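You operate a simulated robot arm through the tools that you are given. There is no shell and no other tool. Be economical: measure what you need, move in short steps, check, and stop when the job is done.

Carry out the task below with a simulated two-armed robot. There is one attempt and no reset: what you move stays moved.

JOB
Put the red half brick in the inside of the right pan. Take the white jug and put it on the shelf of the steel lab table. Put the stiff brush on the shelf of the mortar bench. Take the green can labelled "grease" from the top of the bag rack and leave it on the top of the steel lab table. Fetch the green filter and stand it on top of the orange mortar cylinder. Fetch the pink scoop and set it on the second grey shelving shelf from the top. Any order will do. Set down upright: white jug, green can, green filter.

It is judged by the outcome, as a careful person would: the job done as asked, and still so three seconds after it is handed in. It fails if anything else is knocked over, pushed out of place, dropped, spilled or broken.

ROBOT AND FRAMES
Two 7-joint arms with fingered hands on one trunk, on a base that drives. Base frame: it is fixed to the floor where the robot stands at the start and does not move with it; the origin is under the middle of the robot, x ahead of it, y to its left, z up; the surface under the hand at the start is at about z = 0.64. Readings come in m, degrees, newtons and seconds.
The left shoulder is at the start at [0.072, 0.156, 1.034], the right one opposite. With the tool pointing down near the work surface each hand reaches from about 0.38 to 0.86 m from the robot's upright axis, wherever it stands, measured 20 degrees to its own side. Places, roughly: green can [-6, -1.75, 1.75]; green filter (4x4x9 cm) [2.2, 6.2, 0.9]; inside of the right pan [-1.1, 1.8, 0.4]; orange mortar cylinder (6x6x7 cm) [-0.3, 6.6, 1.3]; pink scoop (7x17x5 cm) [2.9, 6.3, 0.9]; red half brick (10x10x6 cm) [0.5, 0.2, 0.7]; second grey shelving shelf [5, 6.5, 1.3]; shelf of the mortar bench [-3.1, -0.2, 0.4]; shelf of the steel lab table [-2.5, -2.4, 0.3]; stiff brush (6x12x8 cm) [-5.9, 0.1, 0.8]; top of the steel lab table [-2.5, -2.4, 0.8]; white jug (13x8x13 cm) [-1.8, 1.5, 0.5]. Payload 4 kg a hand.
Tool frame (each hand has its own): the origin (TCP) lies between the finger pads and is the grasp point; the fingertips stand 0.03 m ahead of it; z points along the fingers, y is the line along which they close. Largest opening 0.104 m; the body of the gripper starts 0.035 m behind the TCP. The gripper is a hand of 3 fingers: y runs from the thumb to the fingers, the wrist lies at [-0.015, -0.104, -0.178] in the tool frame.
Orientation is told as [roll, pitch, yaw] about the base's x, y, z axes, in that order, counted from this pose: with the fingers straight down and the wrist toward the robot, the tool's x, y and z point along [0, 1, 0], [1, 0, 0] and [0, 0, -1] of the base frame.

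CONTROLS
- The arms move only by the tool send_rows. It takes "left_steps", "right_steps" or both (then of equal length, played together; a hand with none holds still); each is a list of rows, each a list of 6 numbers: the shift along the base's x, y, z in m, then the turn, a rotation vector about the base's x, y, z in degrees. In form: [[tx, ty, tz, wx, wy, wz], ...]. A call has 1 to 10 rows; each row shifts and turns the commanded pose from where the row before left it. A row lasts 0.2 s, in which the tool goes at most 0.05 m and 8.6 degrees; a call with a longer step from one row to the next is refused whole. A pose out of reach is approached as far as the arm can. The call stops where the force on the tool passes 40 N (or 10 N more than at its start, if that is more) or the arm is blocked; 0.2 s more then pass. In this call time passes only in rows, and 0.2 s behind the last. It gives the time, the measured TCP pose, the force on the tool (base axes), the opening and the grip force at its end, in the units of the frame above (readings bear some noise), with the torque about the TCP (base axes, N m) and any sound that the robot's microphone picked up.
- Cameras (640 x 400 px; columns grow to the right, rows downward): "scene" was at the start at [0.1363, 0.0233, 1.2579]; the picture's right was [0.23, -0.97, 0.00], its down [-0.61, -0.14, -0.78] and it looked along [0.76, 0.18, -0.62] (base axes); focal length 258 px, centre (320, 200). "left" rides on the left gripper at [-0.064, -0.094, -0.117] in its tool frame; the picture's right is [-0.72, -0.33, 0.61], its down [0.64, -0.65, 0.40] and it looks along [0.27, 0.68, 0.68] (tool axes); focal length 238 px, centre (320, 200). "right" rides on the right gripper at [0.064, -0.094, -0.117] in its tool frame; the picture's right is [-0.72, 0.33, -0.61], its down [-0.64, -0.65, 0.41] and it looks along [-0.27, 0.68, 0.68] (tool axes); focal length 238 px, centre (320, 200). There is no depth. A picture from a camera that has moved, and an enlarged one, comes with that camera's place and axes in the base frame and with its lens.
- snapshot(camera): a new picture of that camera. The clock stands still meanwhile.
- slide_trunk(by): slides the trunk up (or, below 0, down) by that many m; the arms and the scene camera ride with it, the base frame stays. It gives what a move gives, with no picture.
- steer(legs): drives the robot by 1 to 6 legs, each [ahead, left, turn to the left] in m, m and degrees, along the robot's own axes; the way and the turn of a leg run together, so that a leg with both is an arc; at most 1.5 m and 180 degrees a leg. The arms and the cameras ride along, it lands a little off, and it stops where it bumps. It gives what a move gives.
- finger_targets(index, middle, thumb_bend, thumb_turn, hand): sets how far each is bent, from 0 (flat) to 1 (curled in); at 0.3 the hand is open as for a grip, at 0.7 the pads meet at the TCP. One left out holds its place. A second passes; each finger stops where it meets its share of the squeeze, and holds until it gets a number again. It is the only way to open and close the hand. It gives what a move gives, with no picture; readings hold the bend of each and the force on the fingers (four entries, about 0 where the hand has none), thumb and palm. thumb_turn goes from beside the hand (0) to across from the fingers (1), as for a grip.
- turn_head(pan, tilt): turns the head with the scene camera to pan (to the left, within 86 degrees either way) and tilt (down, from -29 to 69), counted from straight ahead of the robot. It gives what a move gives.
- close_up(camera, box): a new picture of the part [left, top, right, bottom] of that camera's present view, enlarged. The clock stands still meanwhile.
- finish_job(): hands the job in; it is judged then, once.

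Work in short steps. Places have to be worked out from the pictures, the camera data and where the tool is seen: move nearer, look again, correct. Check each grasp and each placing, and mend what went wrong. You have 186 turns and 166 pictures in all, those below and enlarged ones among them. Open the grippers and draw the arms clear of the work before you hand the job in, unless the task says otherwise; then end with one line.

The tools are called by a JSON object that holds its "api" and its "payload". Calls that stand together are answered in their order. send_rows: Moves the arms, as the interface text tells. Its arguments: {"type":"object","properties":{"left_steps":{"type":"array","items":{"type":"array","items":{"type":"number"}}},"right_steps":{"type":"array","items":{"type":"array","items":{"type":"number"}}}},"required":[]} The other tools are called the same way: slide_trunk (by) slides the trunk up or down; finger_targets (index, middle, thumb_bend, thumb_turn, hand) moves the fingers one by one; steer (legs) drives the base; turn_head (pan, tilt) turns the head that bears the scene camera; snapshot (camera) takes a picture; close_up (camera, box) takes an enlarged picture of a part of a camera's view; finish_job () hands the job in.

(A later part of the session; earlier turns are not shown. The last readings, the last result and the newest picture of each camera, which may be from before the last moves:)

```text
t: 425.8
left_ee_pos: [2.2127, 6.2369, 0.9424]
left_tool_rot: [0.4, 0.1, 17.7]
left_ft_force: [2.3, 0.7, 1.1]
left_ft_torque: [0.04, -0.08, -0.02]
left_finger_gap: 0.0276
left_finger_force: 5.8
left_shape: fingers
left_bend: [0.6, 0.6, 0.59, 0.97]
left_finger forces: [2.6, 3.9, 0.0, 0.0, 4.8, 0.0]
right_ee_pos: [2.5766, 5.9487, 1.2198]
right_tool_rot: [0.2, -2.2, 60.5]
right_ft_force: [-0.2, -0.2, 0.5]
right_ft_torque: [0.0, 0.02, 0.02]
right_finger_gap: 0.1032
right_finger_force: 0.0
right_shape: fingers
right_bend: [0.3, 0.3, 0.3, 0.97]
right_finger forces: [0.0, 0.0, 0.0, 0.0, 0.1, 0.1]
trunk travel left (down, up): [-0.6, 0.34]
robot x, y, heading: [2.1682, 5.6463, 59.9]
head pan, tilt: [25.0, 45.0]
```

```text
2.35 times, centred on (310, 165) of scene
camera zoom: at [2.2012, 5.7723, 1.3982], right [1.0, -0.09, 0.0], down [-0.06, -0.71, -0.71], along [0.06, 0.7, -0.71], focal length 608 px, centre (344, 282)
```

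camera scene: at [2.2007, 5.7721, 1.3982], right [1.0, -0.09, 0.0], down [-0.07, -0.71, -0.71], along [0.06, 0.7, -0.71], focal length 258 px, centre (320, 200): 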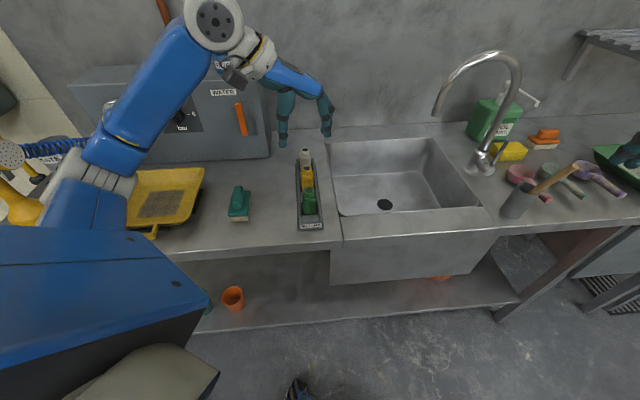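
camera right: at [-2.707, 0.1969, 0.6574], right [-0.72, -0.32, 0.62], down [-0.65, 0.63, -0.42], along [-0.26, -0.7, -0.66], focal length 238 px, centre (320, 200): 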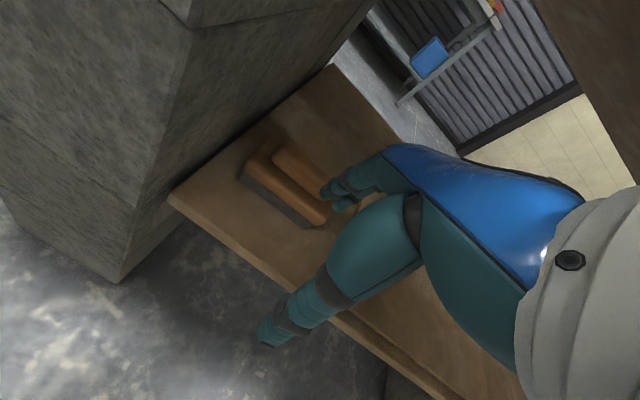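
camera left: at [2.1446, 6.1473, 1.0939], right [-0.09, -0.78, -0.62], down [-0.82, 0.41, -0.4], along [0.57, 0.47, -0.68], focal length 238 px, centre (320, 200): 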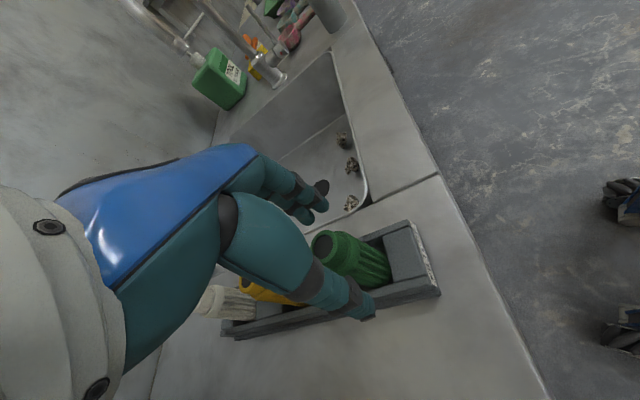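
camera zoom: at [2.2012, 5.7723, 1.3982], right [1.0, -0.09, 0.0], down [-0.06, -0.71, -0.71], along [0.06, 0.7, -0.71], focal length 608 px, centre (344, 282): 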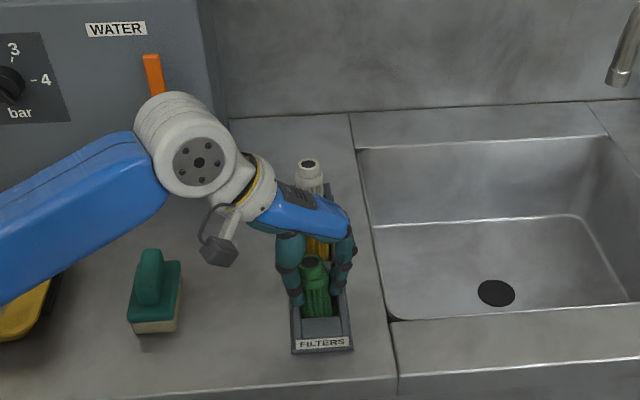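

The filter is gripped. I'll tighten a bit and lift straight up.

{"api": "finger_targets", "payload": {"hand": "left", "index": 0.72, "middle": 0.72, "thumb_bend": 0.72}}

{"api": "send_rows", "payload": {"left_steps": [[0, 0, 0.015, 0, 0, 0], [0, 0, 0.025, 0, 0, 0], [0, 0, 0.04, 0, 0, 0], [0, 0, 0.04, 0, 0, 0], [0, 0, 0.04, 0, 0, 0], [0, 0, 0.04, 0, 0, 0]]}}

{"api": "close_up", "payload": {"camera": "scene", "box": [230, 60, 390, 250]}}

```text
t: 426.8
left_ee_pos: [2.2138, 6.2381, 0.9423]
left_tool_rot: [0.5, 0.0, 17.8]
left_ft_force: [4.6, 2.3, 0.4]
left_ft_torque: [0.1, -0.21, 0.0]
left_finger_gap: 0.0249
left_finger_force: 17.2
left_shape: fingers
left_bend: [0.6, 0.62, 0.61, 0.96]
left_finger forces: [9.2, 10.5, 0.0, 0.0, 13.7, 0.0]
right_ee_pos: [2.5786, 5.9479, 1.2199]
right_tool_rot: [0.2, -2.2, 60.5]
right_ft_force: [-0.3, 0.9, 0.2]
right_ft_torque: [-0.02, -0.02, 0.01]
right_finger_gap: 0.1031
right_finger_force: 0.0
right_shape: fingers
right_bend: [0.3, 0.3, 0.3, 0.97]
right_finger forces: [0.0, 0.0, 0.0, 0.0, 0.0, 0.0]
trunk travel left (down, up): [-0.6, 0.34]
robot x, y, heading: [2.1679, 5.6414, 59.8]
head pan, tilt: [25.0, 45.0]
```

```text
t: 428.2
left_ee_pos: [2.2143, 6.2384, 1.1418]
left_tool_rot: [0.5, 0.0, 17.8]
left_ft_force: [-0.4, -0.5, -1.3]
left_ft_torque: [-0.02, 0.0, -0.04]
left_finger_gap: 0.0246
left_finger_force: 15.4
left_shape: fingers
left_bend: [0.6, 0.63, 0.61, 0.95]
left_finger forces: [6.9, 8.8, 0.1, 0.0, 14.9, 0.0]
right_ee_pos: [2.5772, 5.9475, 1.2196]
right_tool_rot: [0.1, -2.3, 60.5]
right_ft_force: [-0.1, 0.2, -0.7]
right_ft_torque: [0.01, 0.01, -0.02]
right_finger_gap: 0.1032
right_finger_force: 0.0
right_shape: fingers
right_bend: [0.3, 0.3, 0.3, 0.97]
right_finger forces: [0.0, 0.1, 0.1, 0.0, 0.0, 0.1]
trunk travel left (down, up): [-0.6, 0.34]
robot x, y, heading: [2.1658, 5.6409, 59.8]
head pan, tilt: [25.0, 45.0]
```

```text
2.11 times, centred on (310, 155) of scene
camera zoom: at [2.2013, 5.7719, 1.3981], right [1.0, -0.09, 0.0], down [-0.06, -0.71, -0.71], along [0.06, 0.7, -0.71], focal length 544 px, centre (341, 295)
```

zoom: 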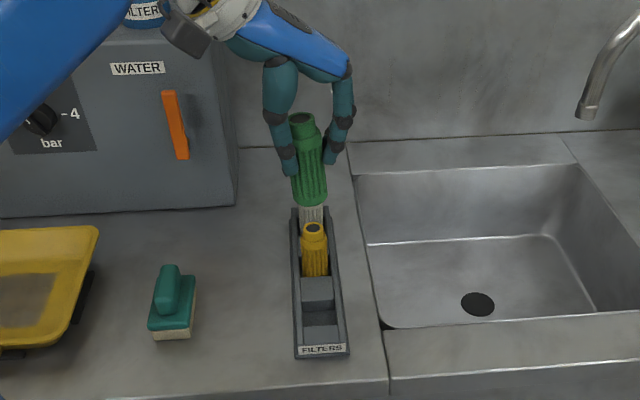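

The filter is held upright. Next I'll move for the pink scoop: back off, shift east, face about 135° and yaw the right hand another 45° so it closes across the handle.

{"api": "steer", "payload": {"legs": [[-0.008, -0.583, 0], [0.226, -0.389, 0], [0, 0, 75], [0.2, -0.2, 0]]}}

{"api": "send_rows", "payload": {"right_steps": [[0, 0, 0, 0, 0, 8], [0, 0, 0, 0, 0, 8], [0, 0, 0, 0, 0, 8], [0, 0, 0, 0, 0, 8], [0, 0, 0, 0, 0, 8]]}}

{"api": "turn_head", "payload": {"pan": -30, "tilt": 45}}

{"api": "snapshot", "payload": {"camera": "right"}}

{"api": "snapshot", "payload": {"camera": "scene"}}

```text
t: 438.5
left_ee_pos: [2.5432, 5.8276, 1.1405]
left_tool_rot: [0.1, -0.4, 92.1]
left_ft_force: [0.4, 0.1, -0.4]
left_ft_torque: [0.06, 0.0, -0.03]
left_finger_gap: 0.0239
left_finger_force: 14.6
left_shape: fingers
left_bend: [0.61, 0.63, 0.61, 0.95]
left_finger forces: [6.9, 8.8, 0.1, 0.0, 14.3, 0.0]
right_ee_pos: [2.9205, 6.0967, 1.2237]
right_tool_rot: [-0.2, -2.5, 134.8]
right_ft_force: [0.0, -0.3, 0.5]
right_ft_torque: [-0.01, 0.02, -0.02]
right_finger_gap: 0.1029
right_finger_force: 0.0
right_shape: fingers
right_bend: [0.3, 0.3, 0.3, 0.97]
right_finger forces: [0.0, 0.1, 0.0, 0.0, 0.0, 0.1]
trunk travel left (down, up): [-0.6, 0.34]
robot x, y, heading: [3.1056, 5.6287, 134.0]
head pan, tilt: [25.0, 45.0]
```

```text
t: 439.7
left_ee_pos: [2.5518, 5.8363, 1.1424]
left_tool_rot: [0.6, 0.0, 92.0]
left_ft_force: [0.9, 0.2, 0.4]
left_ft_torque: [-0.02, 0.0, -0.01]
left_finger_gap: 0.0238
left_finger_force: 15.0
left_shape: fingers
left_bend: [0.61, 0.63, 0.61, 0.95]
left_finger forces: [6.9, 9.0, 0.1, 0.0, 14.3, 0.0]
right_ee_pos: [2.9288, 6.1053, 1.2205]
right_tool_rot: [0.3, -2.6, 174.7]
right_ft_force: [0.6, 0.0, 1.0]
right_ft_torque: [-0.01, -0.02, 0.02]
right_finger_gap: 0.1031
right_finger_force: 0.1
right_shape: fingers
right_bend: [0.3, 0.3, 0.3, 0.97]
right_finger forces: [0.1, 0.0, 0.0, 0.1, 0.0, 0.0]
trunk travel left (down, up): [-0.6, 0.34]
robot x, y, heading: [3.1052, 5.6315, 134.2]
head pan, tilt: [25.0, 45.0]
```

```text
t: 440.9
left_ee_pos: [2.5492, 5.8334, 1.1416]
left_tool_rot: [0.4, 0.0, 92.2]
left_ft_force: [0.2, -0.2, -1.1]
left_ft_torque: [-0.01, 0.0, 0.0]
left_finger_gap: 0.0236
left_finger_force: 14.8
left_shape: fingers
left_bend: [0.61, 0.63, 0.61, 0.95]
left_finger forces: [6.9, 8.9, 0.0, 0.0, 14.3, 0.0]
right_ee_pos: [2.9277, 6.1026, 1.2207]
right_tool_rot: [0.2, -2.6, 174.6]
right_ft_force: [0.5, 0.1, -0.7]
right_ft_torque: [0.01, 0.0, 0.02]
right_finger_gap: 0.1028
right_finger_force: 0.1
right_shape: fingers
right_bend: [0.3, 0.3, 0.3, 0.97]
right_finger forces: [0.0, 0.0, 0.0, 0.1, 0.0, 0.0]
trunk travel left (down, up): [-0.6, 0.34]
robot x, y, heading: [3.1069, 5.6271, 134.2]
head pan, tilt: [-30.0, 45.0]
```

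```text
38 pictures are left
camera right: at [3.0214, 6.03, 1.3348], right [-0.23, 0.75, 0.62], down [0.69, 0.58, -0.43], along [-0.68, 0.33, -0.65], focal length 238 px, centre (320, 200)
```

right: 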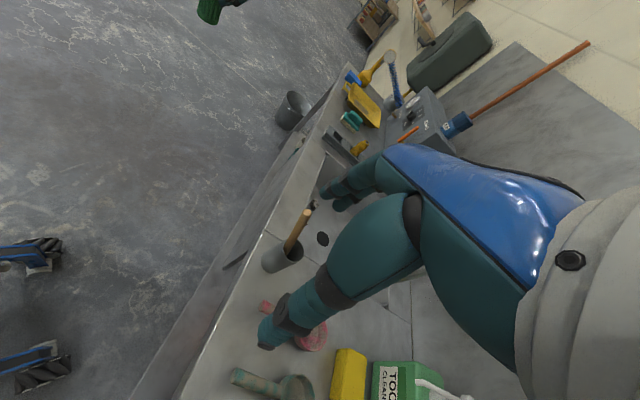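

```text
37 pictures are left
camera scene: at [3.0513, 5.7462, 1.3982], right [0.97, 0.24, 0.0], down [0.17, -0.69, -0.71], along [-0.17, 0.68, -0.71], focal length 258 px, centre (320, 200)
```

scene: 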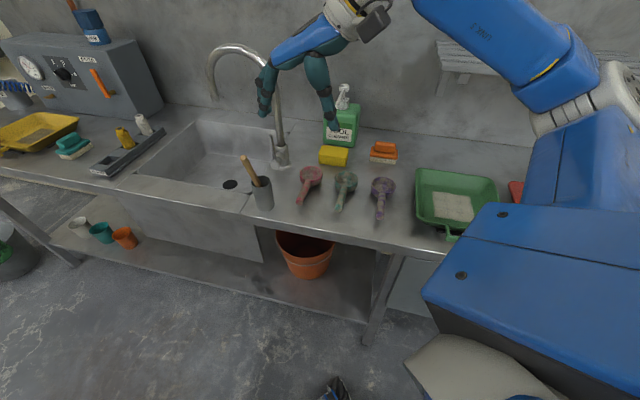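

The scoop handle runs along y at x≈2.878, y 6.21–6.30. I'll move in slightly, lower the trunk 0.1, narrow the right hand and bring it above the handle.

{"api": "steer", "payload": {"legs": [[0.05, -0.05, 0]]}}

{"api": "finger_targets", "payload": {"hand": "right", "index": 0.42, "middle": 0.42, "thumb_bend": 0.42}}

{"api": "slide_trunk", "payload": {"by": -0.1}}

{"api": "send_rows", "payload": {"right_steps": [[-0.015, 0.025, 0, -0.2, -2.6, 2], [-0.015, 0.025, 0, 0, 0, 2], [-0.015, 0.025, -0.02, 0, 0, 1], [0, 0, -0.04, 0, 0, 0]]}}

{"api": "snapshot", "payload": {"camera": "right"}}

{"api": "close_up", "payload": {"camera": "scene", "box": [220, 80, 400, 240]}}

```text
t: 441.9
left_ee_pos: [2.5397, 5.8855, 1.1399]
left_tool_rot: [0.0, -0.8, 92.2]
left_ft_force: [-0.4, -0.2, -1.2]
left_ft_torque: [0.02, -0.02, 0.0]
left_finger_gap: 0.0241
left_finger_force: 15.1
left_shape: fingers
left_bend: [0.61, 0.63, 0.61, 0.95]
left_finger forces: [6.8, 8.9, 0.1, 0.0, 14.4, 0.0]
right_ee_pos: [2.9186, 6.1517, 1.2261]
right_tool_rot: [-0.8, -2.1, 174.9]
right_ft_force: [-1.0, -1.7, 1.1]
right_ft_torque: [0.04, -0.02, -0.04]
right_finger_gap: 0.103
right_finger_force: 0.1
right_shape: fingers
right_bend: [0.3, 0.3, 0.3, 0.97]
right_finger forces: [0.0, 0.0, 0.1, 0.1, 0.0, 0.1]
trunk travel left (down, up): [-0.6, 0.34]
robot x, y, heading: [3.1056, 5.6958, 134.0]
head pan, tilt: [-30.0, 45.0]
```

```text
t: 442.9
left_ee_pos: [2.5442, 5.8955, 1.1385]
left_tool_rot: [0.3, -0.2, 92.2]
left_ft_force: [-0.9, 0.3, -0.7]
left_ft_torque: [0.04, 0.0, 0.0]
left_finger_gap: 0.024
left_finger_force: 14.9
left_shape: fingers
left_bend: [0.61, 0.63, 0.61, 0.95]
left_finger forces: [6.9, 8.8, 0.1, 0.0, 14.3, 0.0]
right_ee_pos: [2.9226, 6.1631, 1.2237]
right_tool_rot: [-0.2, -2.3, 174.9]
right_ft_force: [-0.4, 0.0, 0.9]
right_ft_torque: [-0.02, -0.03, 0.01]
right_finger_gap: 0.0734
right_finger_force: 0.1
right_shape: fingers
right_bend: [0.42, 0.42, 0.42, 0.97]
right_finger forces: [0.0, 0.0, 0.0, 0.0, 0.0, 0.0]
trunk travel left (down, up): [-0.6, 0.34]
robot x, y, heading: [3.1087, 5.6927, 133.8]
head pan, tilt: [-30.0, 45.0]
```

```text
t: 444.3
left_ee_pos: [2.5479, 5.8992, 1.0417]
left_tool_rot: [0.5, -0.2, 92.1]
left_ft_force: [1.0, 0.5, -0.4]
left_ft_torque: [0.0, 0.02, 0.0]
left_finger_gap: 0.024
left_finger_force: 14.9
left_shape: fingers
left_bend: [0.61, 0.63, 0.61, 0.95]
left_finger forces: [6.9, 8.9, 0.0, 0.1, 14.2, 0.0]
right_ee_pos: [2.9268, 6.1658, 1.1225]
right_tool_rot: [-0.1, -2.4, 174.8]
right_ft_force: [-0.4, 0.2, -0.4]
right_ft_torque: [0.04, 0.0, 0.01]
right_finger_gap: 0.0735
right_finger_force: 0.1
right_shape: fingers
right_bend: [0.42, 0.42, 0.42, 0.97]
right_finger forces: [0.0, 0.0, 0.1, 0.1, 0.0, 0.0]
trunk travel left (down, up): [-0.5, 0.44]
robot x, y, heading: [3.1081, 5.696, 133.9]
head pan, tilt: [-30.0, 45.0]
```

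```text
t: 445.3
left_ee_pos: [2.549, 5.8992, 1.0417]
left_tool_rot: [0.6, 0.0, 92.2]
left_ft_force: [0.9, -0.3, 0.0]
left_ft_torque: [0.0, 0.05, 0.0]
left_finger_gap: 0.0241
left_finger_force: 14.8
left_shape: fingers
left_bend: [0.61, 0.63, 0.61, 0.95]
left_finger forces: [6.9, 8.8, 0.0, 0.1, 14.2, 0.1]
right_ee_pos: [2.8978, 6.2121, 1.1243]
right_tool_rot: [-0.4, 0.1, 178.8]
right_ft_force: [-0.5, 0.2, 0.1]
right_ft_torque: [0.0, -0.03, -0.01]
right_finger_gap: 0.0733
right_finger_force: 0.0
right_shape: fingers
right_bend: [0.42, 0.42, 0.42, 0.98]
right_finger forces: [0.0, 0.1, 0.1, 0.0, 0.0, 0.0]
right hand out of reach, approached as far as the arm can: row 2, 3, 4
trunk travel left (down, up): [-0.5, 0.44]
robot x, y, heading: [3.1072, 5.6972, 134.0]
head pan, tilt: [-30.0, 45.0]
```

```text
36 pictures are left
camera right: at [2.9908, 6.1455, 1.2421], right [-0.31, 0.72, 0.62], down [0.67, 0.63, -0.4], along [-0.68, 0.29, -0.68], focal length 238 px, centre (320, 200)
```

right: 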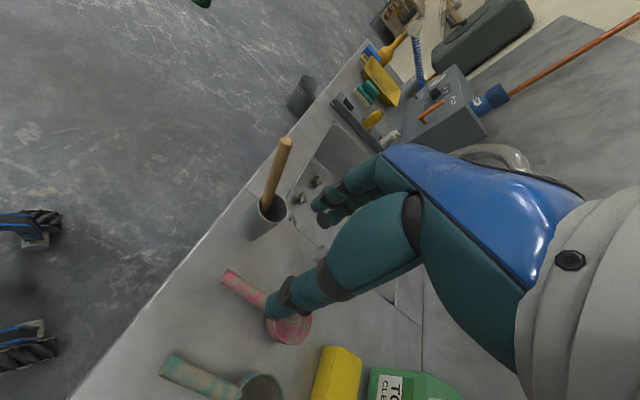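

```text
2.50 times, centred on (310, 160) of scene
camera zoom: at [3.0525, 5.8131, 1.2983], right [0.97, 0.24, 0.0], down [0.17, -0.69, -0.71], along [-0.17, 0.69, -0.71], focal length 646 px, centre (345, 300)
```

zoom: 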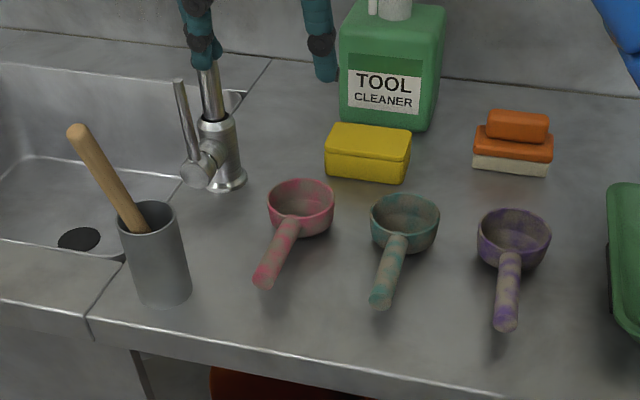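

The wrist yaw is at its limit again. I'll rotate the robot 10° left (with a compensating shift) and counter-rotate the hand to free it.

{"api": "send_rows", "payload": {"right_steps": [[0.0, -0.01, 0.04, 0, 0, -5], [0.0, -0.01, 0.03, 0, 0, -5]]}}

{"api": "steer", "payload": {"legs": [[-0.048, -0.082, 10]]}}

{"api": "snapshot", "payload": {"camera": "right"}}

```text
t: 445.9
left_ee_pos: [2.5469, 5.8979, 1.0423]
left_tool_rot: [0.3, -0.1, 92.3]
left_ft_force: [0.3, 0.1, -0.6]
left_ft_torque: [0.03, 0.0, -0.04]
left_finger_gap: 0.0238
left_finger_force: 14.8
left_shape: fingers
left_bend: [0.61, 0.63, 0.61, 0.95]
left_finger forces: [6.8, 8.8, 0.0, 0.0, 14.1, 0.1]
right_ee_pos: [2.8959, 6.1905, 1.1966]
right_tool_rot: [-0.1, 0.1, 169.8]
right_ft_force: [-0.1, -1.3, -0.3]
right_ft_torque: [0.01, -0.04, -0.01]
right_finger_gap: 0.0731
right_finger_force: 0.1
right_shape: fingers
right_bend: [0.42, 0.42, 0.42, 0.98]
right_finger forces: [0.1, 0.0, 0.1, 0.0, 0.0, 0.1]
trunk travel left (down, up): [-0.5, 0.44]
robot x, y, heading: [3.109, 5.6956, 133.8]
head pan, tilt: [-30.0, 45.0]
```

```text
t: 447.0
left_ee_pos: [2.5991, 5.8108, 1.0392]
left_tool_rot: [-0.3, -0.7, 102.3]
left_ft_force: [-0.4, -0.9, -0.6]
left_ft_torque: [0.07, -0.08, 0.0]
left_finger_gap: 0.0237
left_finger_force: 14.9
left_shape: fingers
left_bend: [0.61, 0.63, 0.61, 0.95]
left_finger forces: [6.9, 8.7, 0.0, 0.1, 14.2, 0.0]
right_ee_pos: [2.888, 6.1605, 1.1979]
right_tool_rot: [-0.9, 0.5, -180.0]
right_ft_force: [-1.2, -0.7, -0.1]
right_ft_torque: [0.09, -0.04, -0.06]
right_finger_gap: 0.0731
right_finger_force: 0.0
right_shape: fingers
right_bend: [0.42, 0.42, 0.42, 0.97]
right_finger forces: [0.0, 0.1, 0.0, 0.0, 0.0, 0.0]
trunk travel left (down, up): [-0.5, 0.44]
robot x, y, heading: [3.1982, 5.7201, 144.2]
head pan, tilt: [-30.0, 45.0]
```

```text
34 pictures are left
camera right: at [2.982, 6.0947, 1.316], right [-0.33, 0.71, 0.62], down [0.66, 0.65, -0.39], along [-0.68, 0.28, -0.68], focal length 238 px, centre (320, 200)
```

right: 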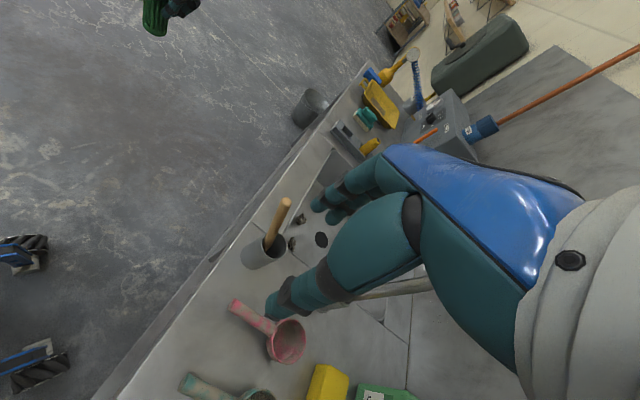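

The handle midpoint is confirmed at (2.877, 6.257). I'll move over it and descend to about 0.95.

{"api": "send_rows", "payload": {"right_steps": [[-0.004, 0.032, -0.03, 0, 0, 0], [-0.004, 0.032, -0.03, 0, 0, 0], [-0.003, 0.031, -0.03, 0, 0, 0], [0, 0, -0.04, 0, 0, 0], [0, 0, -0.04, 0, 0, 0], [0, 0, -0.04, 0, 0, 0], [0, 0, -0.035, 0, 0, 0]]}}

{"api": "snapshot", "payload": {"camera": "right"}}

{"api": "close_up", "payload": {"camera": "scene", "box": [180, 80, 360, 240]}}

```text
t: 448.6
left_ee_pos: [2.6082, 5.8218, 1.0426]
left_tool_rot: [0.4, -0.2, 102.4]
left_ft_force: [-0.4, -0.3, -0.5]
left_ft_torque: [-0.01, 0.01, 0.0]
left_finger_gap: 0.0236
left_finger_force: 15.6
left_shape: fingers
left_bend: [0.61, 0.63, 0.61, 0.95]
left_finger forces: [7.0, 9.0, 0.0, 0.1, 14.2, 0.0]
right_ee_pos: [2.8913, 6.2416, 0.9734]
right_tool_rot: [-0.1, 0.1, -179.8]
right_ft_force: [-0.5, -0.2, 0.2]
right_ft_torque: [0.02, 0.01, 0.01]
right_finger_gap: 0.073
right_finger_force: 0.1
right_shape: fingers
right_bend: [0.42, 0.42, 0.42, 0.98]
right_finger forces: [0.0, 0.0, 0.0, 0.0, 0.0, 0.1]
right hand out of reach, approached as far as the arm can: row 3
trunk travel left (down, up): [-0.5, 0.44]
robot x, y, heading: [3.1968, 5.7205, 144.3]
head pan, tilt: [-30.0, 45.0]
```

```text
33 pictures are left
camera right: at [2.9867, 6.1775, 1.0911], right [-0.33, 0.72, 0.62], down [0.65, 0.64, -0.4], along [-0.68, 0.27, -0.68], focal length 238 px, centre (320, 200)
```

right: 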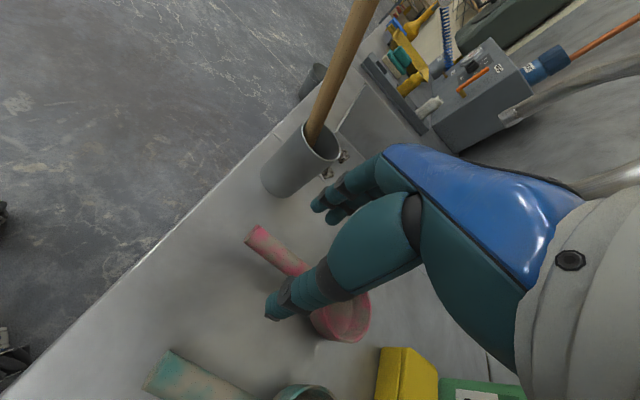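

```text
2.50 times, centred on (270, 160) of scene
camera zoom: at [3.1175, 5.8274, 1.2983], right [0.91, 0.41, 0.0], down [0.29, -0.64, -0.71], along [-0.29, 0.65, -0.71], focal length 646 px, centre (445, 300)
```

zoom: 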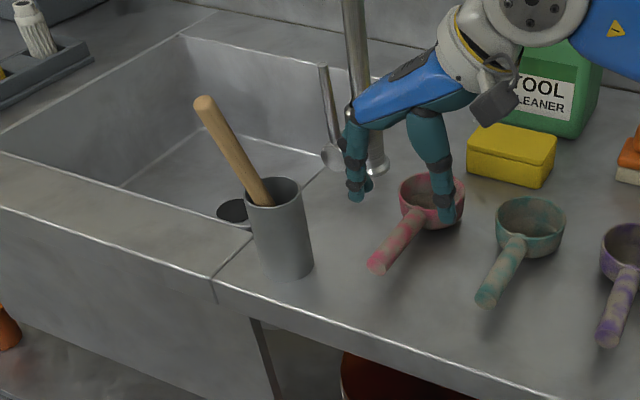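

I need 1.4 cm toward −x, then down to the handle with a contact guard.

{"api": "send_rows", "payload": {"right_steps": [[-0.014, 0.002, 0, 0, 0, 0], [0, 0, -0.03, 0, 0, 0], [0, 0, -0.02, 0, 0, 0], [0, 0, -0.015, 0, 0, 0], [0, 0, -0.01, 0, 0, 0]]}}

{"api": "snapshot", "payload": {"camera": "right"}}

```text
t: 449.8
left_ee_pos: [2.6103, 5.825, 1.0418]
left_tool_rot: [0.7, -0.1, 102.4]
left_ft_force: [-0.9, -0.4, -1.3]
left_ft_torque: [0.0, -0.01, -0.02]
left_finger_gap: 0.0238
left_finger_force: 14.6
left_shape: fingers
left_bend: [0.61, 0.63, 0.61, 0.95]
left_finger forces: [6.9, 8.9, 0.1, 0.0, 14.0, 0.0]
right_ee_pos: [2.8784, 6.2465, 0.8987]
right_tool_rot: [-0.1, -0.1, -180.0]
right_ft_force: [0.2, -0.2, -0.4]
right_ft_torque: [-0.01, 0.01, 0.01]
right_finger_gap: 0.0731
right_finger_force: 0.2
right_shape: fingers
right_bend: [0.42, 0.42, 0.42, 0.98]
right_finger forces: [0.0, 0.1, 0.0, 0.0, 0.0, 0.1]
trunk travel left (down, up): [-0.5, 0.44]
robot x, y, heading: [3.1946, 5.7243, 144.2]
head pan, tilt: [-30.0, 45.0]
```

```text
31 pictures are left
camera right: at [2.9743, 6.1834, 1.0154], right [-0.33, 0.72, 0.61], down [0.65, 0.64, -0.4], along [-0.69, 0.27, -0.68], focal length 238 px, centre (320, 200)
```

right: 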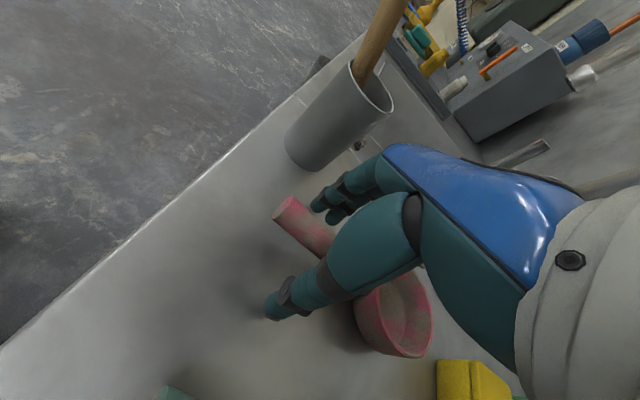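

The handle passes right through the grasp point. Closing.

{"api": "finger_targets", "payload": {"hand": "right", "index": 0.72, "middle": 0.72, "thumb_bend": 0.72}}

{"api": "send_rows", "payload": {"right_steps": [[0, 0, 0.015, 0, 0, 0], [0, 0, 0.025, 0, 0, 0], [0, 0, 0.03, 0, 0, 0]]}}

{"api": "snapshot", "payload": {"camera": "right"}}

```text
t: 450.8
left_ee_pos: [2.6105, 5.8253, 1.0439]
left_tool_rot: [0.6, -0.2, 102.3]
left_ft_force: [0.1, 0.4, -0.7]
left_ft_torque: [0.02, 0.01, 0.02]
left_finger_gap: 0.0236
left_finger_force: 14.4
left_shape: fingers
left_bend: [0.61, 0.63, 0.61, 0.95]
left_finger forces: [6.9, 9.0, 0.0, 0.1, 14.1, 0.0]
right_ee_pos: [2.877, 6.2482, 0.8976]
right_tool_rot: [-0.1, 0.0, -179.9]
right_ft_force: [0.3, 0.9, 0.1]
right_ft_torque: [-0.05, 0.0, 0.02]
right_finger_gap: 0.0038
right_finger_force: 5.5
right_shape: fingers
right_bend: [0.71, 0.71, 0.69, 0.97]
right_finger forces: [3.9, 2.4, 0.1, 0.0, 5.3, 0.0]
trunk travel left (down, up): [-0.5, 0.44]
robot x, y, heading: [3.1964, 5.7232, 144.0]
head pan, tilt: [-30.0, 45.0]
```

```text
t: 451.6
left_ee_pos: [2.6105, 5.8234, 1.043]
left_tool_rot: [0.6, -0.1, 102.3]
left_ft_force: [-0.4, -0.3, -1.4]
left_ft_torque: [0.01, -0.02, -0.01]
left_finger_gap: 0.0239
left_finger_force: 15.1
left_shape: fingers
left_bend: [0.61, 0.63, 0.61, 0.95]
left_finger forces: [6.9, 8.9, 0.0, 0.1, 14.2, 0.0]
right_ee_pos: [2.8793, 6.2469, 0.9716]
right_tool_rot: [0.0, -0.1, -179.9]
right_ft_force: [0.4, 0.3, -0.7]
right_ft_torque: [0.0, -0.04, 0.02]
right_finger_gap: 0.0001
right_finger_force: 0.2
right_shape: fingers
right_bend: [0.72, 0.72, 0.71, 0.97]
right_finger forces: [0.3, 0.0, 0.1, 0.0, 0.3, 0.1]
trunk travel left (down, up): [-0.5, 0.44]
robot x, y, heading: [3.1974, 5.7239, 144.2]
head pan, tilt: [-30.0, 45.0]
```

```text
30 pictures are left
camera right: at [2.9745, 6.1832, 1.0873], right [-0.33, 0.72, 0.61], down [0.65, 0.64, -0.4], along [-0.68, 0.27, -0.68], focal length 238 px, centre (320, 200)
```

right: 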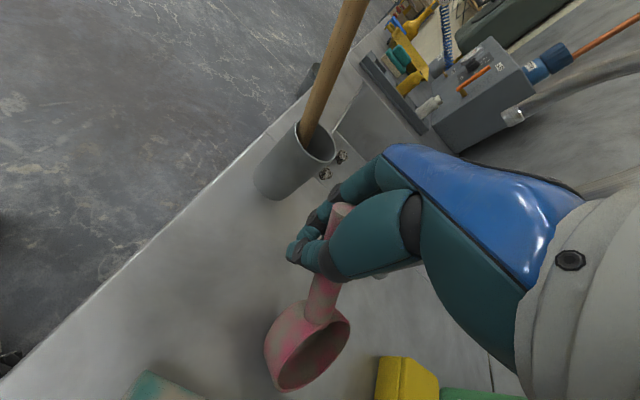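

The fingers closed fully and the scoop looks caught oddly. I'll look from the scene camera before doing anything.

{"api": "close_up", "payload": {"camera": "scene", "box": [180, 80, 360, 240]}}

```text
2.50 times, centred on (270, 160) of scene
camera zoom: at [3.1201, 5.8301, 1.2982], right [0.91, 0.41, 0.0], down [0.29, -0.65, -0.71], along [-0.29, 0.64, -0.71], focal length 646 px, centre (445, 300)
```

zoom: 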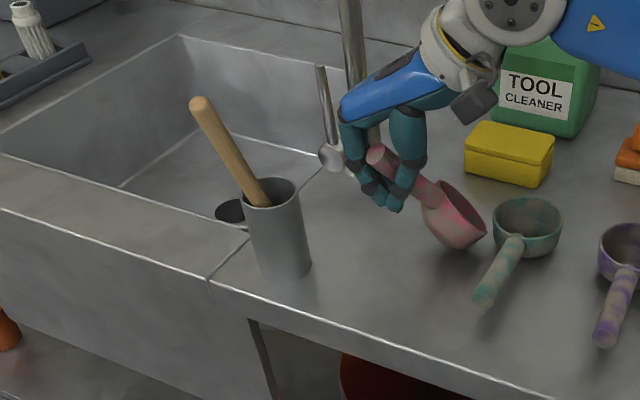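

The handle rode above the fingertips and is cradled on top of the closed fingers, so the grasp was too low. I'll lower back to the counter, open, and look again.

{"api": "send_rows", "payload": {"right_steps": [[0, 0, -0.03, 0, 0, 0], [0, 0, -0.025, 0, 0, 0], [0, 0, -0.012, 0, 0, 0], [0, 0, -0.01, 0, 0, 0]]}}

{"api": "finger_targets", "payload": {"hand": "right", "index": 0.45, "middle": 0.45, "thumb_bend": 0.45}}

{"api": "close_up", "payload": {"camera": "scene", "box": [180, 80, 360, 240]}}

{"api": "snapshot", "payload": {"camera": "right"}}

```text
t: 452.6
left_ee_pos: [2.6107, 5.8237, 1.0428]
left_tool_rot: [0.6, -0.1, 102.3]
left_ft_force: [0.5, 0.5, 0.1]
left_ft_torque: [0.0, 0.01, 0.02]
left_finger_gap: 0.0234
left_finger_force: 15.5
left_shape: fingers
left_bend: [0.61, 0.63, 0.61, 0.95]
left_finger forces: [7.0, 8.9, 0.0, 0.1, 14.1, 0.0]
right_ee_pos: [2.8792, 6.2471, 0.8896]
right_tool_rot: [-0.2, 0.0, -179.9]
right_ft_force: [-0.8, -0.1, 0.2]
right_ft_torque: [-0.01, -0.03, -0.02]
right_finger_gap: 0.0
right_finger_force: 0.2
right_shape: fingers
right_bend: [0.72, 0.72, 0.71, 0.97]
right_finger forces: [0.5, 0.0, 0.0, 0.0, 0.3, 0.1]
trunk travel left (down, up): [-0.5, 0.44]
robot x, y, heading: [3.1997, 5.7186, 144.3]
head pan, tilt: [-30.0, 45.0]
```

```text
t: 453.6
left_ee_pos: [2.6109, 5.8232, 1.0429]
left_tool_rot: [0.6, -0.2, 102.3]
left_ft_force: [0.1, 0.0, -1.3]
left_ft_torque: [-0.03, -0.02, 0.01]
left_finger_gap: 0.0235
left_finger_force: 14.8
left_shape: fingers
left_bend: [0.61, 0.63, 0.61, 0.95]
left_finger forces: [6.9, 8.9, 0.0, 0.0, 14.0, 0.0]
right_ee_pos: [2.8809, 6.2468, 0.8925]
right_tool_rot: [-0.2, -0.3, -179.9]
right_ft_force: [1.1, 1.2, 14.4]
right_ft_torque: [0.15, 0.41, -0.02]
right_finger_gap: 0.0645
right_finger_force: 7.3
right_shape: fingers
right_bend: [0.45, 0.47, 0.45, 0.97]
right_finger forces: [0.1, 13.7, 0.1, 0.0, 0.1, 0.0]
trunk travel left (down, up): [-0.5, 0.44]
robot x, y, heading: [3.1956, 5.7211, 144.1]
head pan, tilt: [-30.0, 45.0]
```

```text
2.50 times, centred on (270, 160) of scene
camera zoom: at [3.1223, 5.8283, 1.2987], right [0.91, 0.41, 0.0], down [0.29, -0.65, -0.71], along [-0.29, 0.65, -0.71], focal length 646 px, centre (445, 300)
```

zoom: 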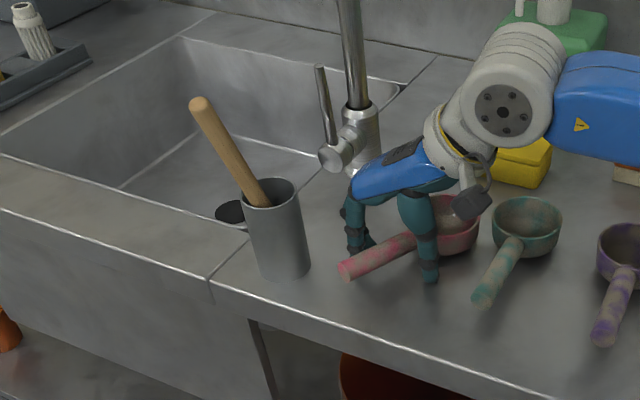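

```text
27 pictures are left
camera right: at [2.976, 6.1832, 1.0099], right [-0.32, 0.72, 0.62], down [0.65, 0.64, -0.4], along [-0.69, 0.27, -0.67], focal length 238 px, centre (320, 200)
```

right: 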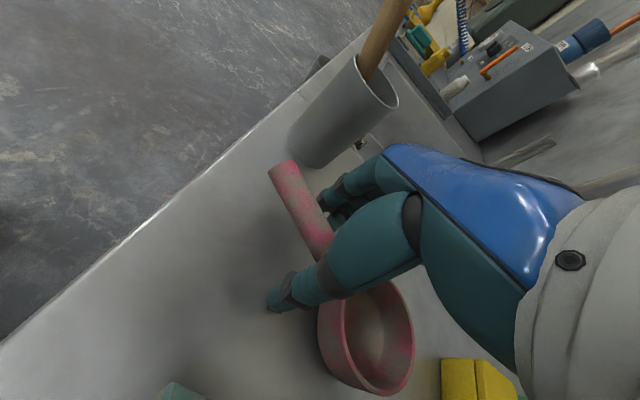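

The scoop is back upright on the counter, with its handle now turned about 24° and still between the fingers. I'll raise 2 cm, rotate the hand −24° to match, and close at a better height.

{"api": "send_rows", "payload": {"right_steps": [[0, 0, 0.019, 0, 0, 0], [0.002, -0.004, 0, 0, 0, -8], [0.002, -0.004, 0, 0, 0, -8], [0.002, -0.004, 0, 0, 0, -8]]}}

{"api": "snapshot", "payload": {"camera": "right"}}

```text
t: 454.6
left_ee_pos: [2.6109, 5.8241, 1.041]
left_tool_rot: [0.5, -0.1, 102.4]
left_ft_force: [0.0, 0.2, -1.0]
left_ft_torque: [0.01, 0.0, 0.02]
left_finger_gap: 0.0237
left_finger_force: 15.0
left_shape: fingers
left_bend: [0.61, 0.63, 0.61, 0.95]
left_finger forces: [6.8, 8.9, 0.0, 0.1, 14.0, 0.0]
right_ee_pos: [2.8866, 6.2367, 0.9104]
right_tool_rot: [0.0, 0.0, 155.8]
right_ft_force: [0.1, 0.8, -0.3]
right_ft_torque: [-0.02, 0.01, -0.02]
right_finger_gap: 0.0645
right_finger_force: 0.0
right_shape: fingers
right_bend: [0.45, 0.45, 0.45, 0.97]
right_finger forces: [0.0, 0.0, 0.1, 0.0, 0.0, 0.0]
trunk travel left (down, up): [-0.5, 0.44]
robot x, y, heading: [3.1975, 5.7229, 144.0]
head pan, tilt: [-30.0, 45.0]
```

```text
26 pictures are left
camera right: at [2.9462, 6.1392, 1.0279], right [0.0, 0.79, 0.62], down [0.86, 0.32, -0.4], along [-0.52, 0.53, -0.68], focal length 238 px, centre (320, 200)
```

right: 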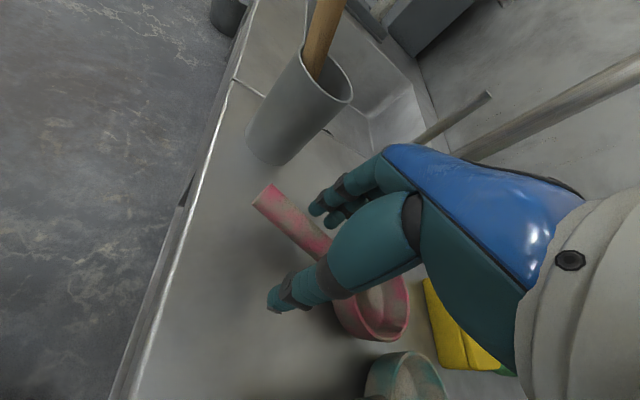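

The handle lies across the grasp point. Closing now.

{"api": "finger_targets", "payload": {"hand": "right", "index": 0.72, "middle": 0.72, "thumb_bend": 0.72}}

{"api": "snapshot", "payload": {"camera": "right"}}

```text
t: 455.6
left_ee_pos: [2.6103, 5.8249, 1.0433]
left_tool_rot: [0.6, -0.1, 102.4]
left_ft_force: [0.2, -0.8, -0.1]
left_ft_torque: [0.01, 0.0, 0.01]
left_finger_gap: 0.0238
left_finger_force: 15.2
left_shape: fingers
left_bend: [0.61, 0.63, 0.61, 0.95]
left_finger forces: [7.0, 9.0, 0.0, 0.0, 14.1, 0.0]
right_ee_pos: [2.885, 6.2366, 0.9107]
right_tool_rot: [0.0, 0.0, 156.0]
right_ft_force: [0.7, 0.9, -0.5]
right_ft_torque: [-0.02, -0.02, -0.03]
right_finger_gap: 0.0153
right_finger_force: 10.6
right_shape: fingers
right_bend: [0.71, 0.71, 0.63, 0.95]
right_finger forces: [7.0, 3.7, 0.0, 0.0, 10.3, 0.1]
trunk travel left (down, up): [-0.5, 0.44]
robot x, y, heading: [3.1921, 5.7226, 144.3]
head pan, tilt: [-30.0, 45.0]
```

```text
25 pictures are left
camera right: at [2.9467, 6.1394, 1.0278], right [-0.01, 0.79, 0.61], down [0.86, 0.32, -0.4], along [-0.52, 0.52, -0.68], focal length 238 px, centre (320, 200)
```

right: 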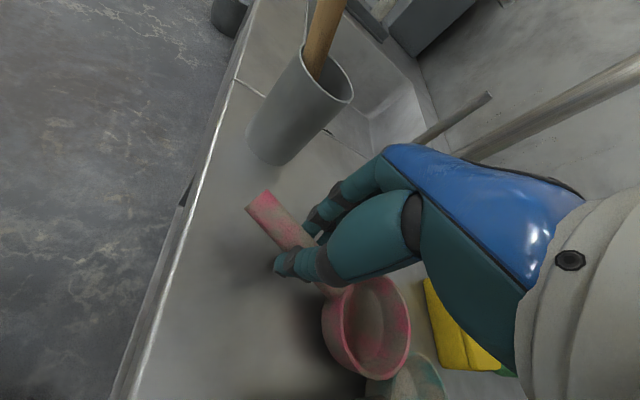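

The handle is pinched (gap 15 mm, 10 N). I'll tighten a little and lift.

{"api": "finger_targets", "payload": {"hand": "right", "index": 0.8, "middle": 0.8, "thumb_bend": 0.78}}

{"api": "send_rows", "payload": {"right_steps": [[0, 0, 0.01, 0, 0, 0], [0, 0, 0.02, 0, 0, 0], [0, 0, 0.03, 0, 0, 0], [0, 0, 0.04, 0, 0, 0], [0, 0, 0.04, 0, 0, 0]]}}

{"api": "snapshot", "payload": {"camera": "right"}}

```text
t: 456.6
left_ee_pos: [2.6112, 5.8236, 1.0425]
left_tool_rot: [0.5, -0.1, 102.5]
left_ft_force: [0.7, 1.0, 0.8]
left_ft_torque: [-0.02, 0.01, -0.02]
left_finger_gap: 0.0239
left_finger_force: 14.6
left_shape: fingers
left_bend: [0.61, 0.63, 0.61, 0.95]
left_finger forces: [6.9, 8.9, 0.0, 0.1, 14.1, 0.1]
right_ee_pos: [2.886, 6.2351, 0.9097]
right_tool_rot: [-0.1, 0.0, 156.2]
right_ft_force: [-0.5, 0.1, -0.7]
right_ft_torque: [-0.02, -0.01, 0.05]
right_finger_gap: 0.0149
right_finger_force: 25.9
right_shape: fingers
right_bend: [0.78, 0.78, 0.61, 0.93]
right_finger forces: [16.6, 9.9, 0.0, 0.0, 25.8, 0.0]
trunk travel left (down, up): [-0.5, 0.44]
robot x, y, heading: [3.1941, 5.7227, 143.9]
head pan, tilt: [-30.0, 45.0]
```

```text
t: 457.8
left_ee_pos: [2.6103, 5.8238, 1.0427]
left_tool_rot: [0.6, -0.1, 102.4]
left_ft_force: [-0.4, -0.3, -0.4]
left_ft_torque: [0.0, 0.0, 0.01]
left_finger_gap: 0.0239
left_finger_force: 15.2
left_shape: fingers
left_bend: [0.61, 0.63, 0.61, 0.95]
left_finger forces: [6.8, 8.9, 0.0, 0.0, 14.1, 0.0]
right_ee_pos: [2.885, 6.2381, 1.051]
right_tool_rot: [-0.1, -0.1, 156.1]
right_ft_force: [0.9, -0.1, -1.2]
right_ft_torque: [-0.05, 0.09, 0.01]
right_finger_gap: 0.0147
right_finger_force: 25.9
right_shape: fingers
right_bend: [0.79, 0.78, 0.62, 0.93]
right_finger forces: [17.4, 8.0, 0.0, 0.0, 25.5, 0.1]
trunk travel left (down, up): [-0.5, 0.44]
robot x, y, heading: [3.1947, 5.7269, 144.3]
head pan, tilt: [-30.0, 45.0]
```

```text
24 pictures are left
camera right: at [2.9468, 6.1413, 1.1689], right [-0.01, 0.79, 0.61], down [0.86, 0.32, -0.4], along [-0.52, 0.52, -0.68], focal length 238 px, centre (320, 200)
```

right: 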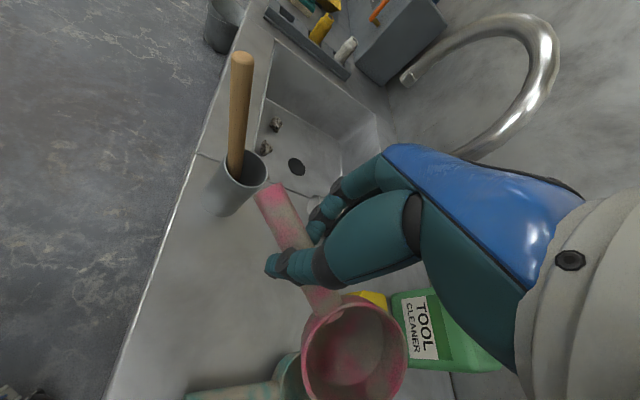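

The scoop is secure. I'll take it to the grey shelving to the east: back off, face north, strafe east, and look.

{"api": "steer", "payload": {"legs": [[-0.204, 0.284, 0], [0, 0, -54], [0, -1.3, 0]]}}

{"api": "slide_trunk", "payload": {"by": 0.25}}

{"api": "turn_head", "payload": {"pan": -15, "tilt": 15}}

{"api": "snapshot", "payload": {"camera": "scene"}}

```text
t: 468.5
left_ee_pos: [4.2175, 5.91, 1.042]
left_tool_rot: [0.4, -0.1, 48.2]
left_ft_force: [-0.1, 0.3, -0.8]
left_ft_torque: [0.01, -0.01, 0.01]
left_finger_gap: 0.0235
left_finger_force: 14.6
left_shape: fingers
left_bend: [0.71, 0.64, 0.61, 0.95]
left_finger forces: [6.8, 8.7, 0.0, 0.0, 13.7, 0.1]
right_ee_pos: [4.7143, 5.9283, 1.0506]
right_tool_rot: [0.0, 0.0, 102.0]
right_ft_force: [-0.5, -0.1, -1.9]
right_ft_torque: [0.02, 0.05, -0.01]
right_finger_gap: 0.0146
right_finger_force: 24.4
right_shape: fingers
right_bend: [0.79, 0.78, 0.62, 0.92]
right_finger forces: [17.0, 7.9, 0.1, 0.1, 24.6, 0.1]
trunk travel left (down, up): [-0.5, 0.44]
robot x, y, heading: [4.4785, 5.3745, 89.7]
head pan, tilt: [-30.0, 45.0]
```

```text
t: 471.1
left_ee_pos: [4.2194, 5.9087, 1.2934]
left_tool_rot: [0.6, -0.1, 48.3]
left_ft_force: [0.1, -0.4, -0.7]
left_ft_torque: [0.01, 0.01, -0.02]
left_finger_gap: 0.0235
left_finger_force: 14.7
left_shape: fingers
left_bend: [0.71, 0.64, 0.61, 0.95]
left_finger forces: [6.8, 8.8, 0.0, 0.0, 13.6, 0.0]
right_ee_pos: [4.716, 5.9285, 1.3021]
right_tool_rot: [-0.1, -0.1, 101.9]
right_ft_force: [0.3, 0.0, -1.3]
right_ft_torque: [0.02, 0.07, 0.01]
right_finger_gap: 0.0148
right_finger_force: 24.8
right_shape: fingers
right_bend: [0.79, 0.78, 0.62, 0.92]
right_finger forces: [16.9, 8.0, 0.1, 0.0, 24.9, 0.0]
trunk travel left (down, up): [-0.75, 0.19]
robot x, y, heading: [4.4808, 5.3739, 90.1]
head pan, tilt: [-30.0, 45.0]
```

```text
t: 472.1
left_ee_pos: [4.2182, 5.9087, 1.2932]
left_tool_rot: [0.6, -0.1, 48.2]
left_ft_force: [-0.1, -0.1, -1.0]
left_ft_torque: [0.0, 0.0, 0.03]
left_finger_gap: 0.0232
left_finger_force: 15.0
left_shape: fingers
left_bend: [0.71, 0.64, 0.61, 0.95]
left_finger forces: [6.8, 8.7, 0.0, 0.0, 13.7, 0.0]
right_ee_pos: [4.7168, 5.9276, 1.3018]
right_tool_rot: [-0.1, -0.1, 102.0]
right_ft_force: [0.1, -0.3, -0.6]
right_ft_torque: [0.06, 0.09, -0.01]
right_finger_gap: 0.0145
right_finger_force: 25.0
right_shape: fingers
right_bend: [0.79, 0.78, 0.62, 0.92]
right_finger forces: [16.9, 7.8, 0.1, 0.0, 24.9, 0.1]
trunk travel left (down, up): [-0.75, 0.19]
robot x, y, heading: [4.4766, 5.3708, 89.8]
head pan, tilt: [-15.0, 15.0]
```

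```text
23 pictures are left
camera scene: at [4.5039, 5.5214, 1.5948], right [0.97, -0.26, 0.0], down [-0.07, -0.25, -0.96], along [0.25, 0.93, -0.26], focal length 258 px, centre (320, 200)
```

scene: 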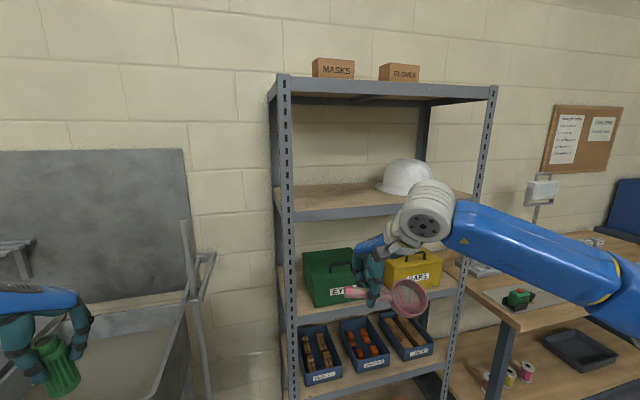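

The second shelf from the top holds a white helmet on its right. The left part (x≈4.65–5.0) is free: shelf z≈1.31, front y≈6.38, about 0.37 m clearance. I'll raise the trunk, tuck and raise the left hand with the filter, and approach.

{"api": "slide_trunk", "payload": {"by": 0.13}}

{"api": "send_rows", "payload": {"left_steps": [[0, -0.02, 0.03, 0, 0, 0], [0, -0.02, 0.03, 0, 0, 0], [0, -0.02, 0.03, 0, 0, 0], [0, -0.02, 0.03, 0, 0, 0], [0, -0.02, 0.03, 0, 0, 0]]}}

{"api": "steer", "payload": {"legs": [[0.33, -0.09, 0]]}}

{"api": "turn_head", "payload": {"pan": -20, "tilt": 20}}

{"api": "snapshot", "payload": {"camera": "scene"}}

{"api": "snapshot", "payload": {"camera": "right"}}

```text
t: 473.6
left_ee_pos: [4.2194, 5.9094, 1.424]
left_tool_rot: [0.6, -0.1, 48.1]
left_ft_force: [0.6, -0.1, -0.6]
left_ft_torque: [-0.02, 0.01, -0.01]
left_finger_gap: 0.0231
left_finger_force: 14.5
left_shape: fingers
left_bend: [0.71, 0.64, 0.61, 0.95]
left_finger forces: [6.8, 8.8, 0.1, 0.0, 13.7, 0.0]
right_ee_pos: [4.7161, 5.9296, 1.4308]
right_tool_rot: [-0.1, -0.1, 102.1]
right_ft_force: [0.3, -0.2, -1.0]
right_ft_torque: [0.05, 0.08, -0.02]
right_finger_gap: 0.0145
right_finger_force: 25.0
right_shape: fingers
right_bend: [0.79, 0.78, 0.62, 0.92]
right_finger forces: [17.0, 8.0, 0.0, 0.0, 24.9, 0.1]
trunk travel left (down, up): [-0.88, 0.06]
robot x, y, heading: [4.4821, 5.3753, 90.1]
head pan, tilt: [-15.0, 15.0]
```

```text
t: 474.9
left_ee_pos: [4.219, 5.8058, 1.5756]
left_tool_rot: [0.8, -0.2, 48.2]
left_ft_force: [-0.3, -0.1, -1.0]
left_ft_torque: [0.02, -0.01, 0.01]
left_finger_gap: 0.023
left_finger_force: 13.8
left_shape: fingers
left_bend: [0.71, 0.64, 0.61, 0.95]
left_finger forces: [6.6, 8.7, 0.0, 0.0, 13.6, 0.0]
right_ee_pos: [4.7166, 5.9264, 1.4317]
right_tool_rot: [0.0, -0.2, 101.9]
right_ft_force: [0.1, -0.2, -0.7]
right_ft_torque: [0.01, 0.08, -0.03]
right_finger_gap: 0.0149
right_finger_force: 25.5
right_shape: fingers
right_bend: [0.79, 0.78, 0.62, 0.92]
right_finger forces: [16.9, 7.8, 0.0, 0.1, 25.0, 0.1]
trunk travel left (down, up): [-0.88, 0.06]
robot x, y, heading: [4.477, 5.3751, 89.8]
head pan, tilt: [-15.0, 15.0]
```

```text
t: 477.1
left_ee_pos: [4.3059, 6.1264, 1.5756]
left_tool_rot: [0.8, -0.3, 48.3]
left_ft_force: [0.5, -0.1, 0.1]
left_ft_torque: [0.01, -0.01, 0.0]
left_finger_gap: 0.0228
left_finger_force: 14.5
left_shape: fingers
left_bend: [0.71, 0.64, 0.61, 0.95]
left_finger forces: [6.7, 8.7, 0.0, 0.0, 13.5, 0.0]
right_ee_pos: [4.8033, 6.2477, 1.4344]
right_tool_rot: [-0.3, -0.3, 102.0]
right_ft_force: [-0.2, -1.4, -1.1]
right_ft_torque: [0.03, 0.06, -0.05]
right_finger_gap: 0.0148
right_finger_force: 25.0
right_shape: fingers
right_bend: [0.79, 0.78, 0.62, 0.92]
right_finger forces: [17.0, 7.9, 0.0, 0.1, 24.8, 0.1]
trunk travel left (down, up): [-0.88, 0.06]
robot x, y, heading: [4.571, 5.7014, 90.1]
head pan, tilt: [-15.0, 15.0]
```

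```text
t: 477.7
left_ee_pos: [4.3128, 6.1286, 1.5766]
left_tool_rot: [1.0, -0.2, 48.3]
left_ft_force: [-0.9, -0.2, -0.4]
left_ft_torque: [-0.01, -0.02, 0.01]
left_finger_gap: 0.023
left_finger_force: 14.2
left_shape: fingers
left_bend: [0.71, 0.64, 0.61, 0.95]
left_finger forces: [6.7, 8.7, 0.1, 0.1, 13.6, 0.0]
right_ee_pos: [4.8099, 6.2488, 1.4321]
right_tool_rot: [0.0, -0.3, 101.9]
right_ft_force: [0.0, 0.6, -1.0]
right_ft_torque: [0.05, 0.08, -0.02]
right_finger_gap: 0.0145
right_finger_force: 25.4
right_shape: fingers
right_bend: [0.79, 0.78, 0.62, 0.92]
right_finger forces: [16.8, 8.2, 0.0, 0.0, 25.1, 0.0]
trunk travel left (down, up): [-0.88, 0.06]
robot x, y, heading: [4.5719, 5.6985, 89.8]
head pan, tilt: [-20.0, 20.0]
```

```text
22 pictures are left
camera scene: at [4.6063, 5.8411, 1.717], right [0.94, -0.34, 0.0], down [-0.12, -0.32, -0.94], along [0.32, 0.88, -0.34], focal length 258 px, centre (320, 200)
```

scene: 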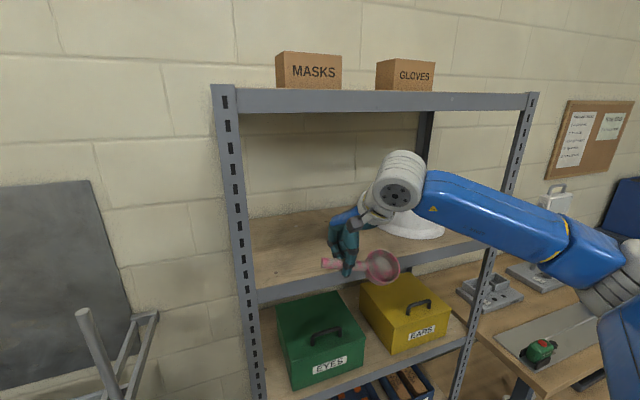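

```text
21 pictures are left
camera right: at [4.7679, 6.1431, 1.55], right [0.64, 0.47, 0.62], down [0.76, -0.5, -0.41], along [0.12, 0.73, -0.68], focal length 238 px, centre (320, 200)
```

right: 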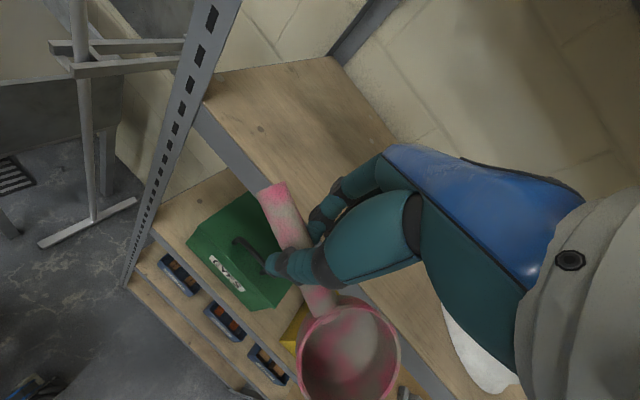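

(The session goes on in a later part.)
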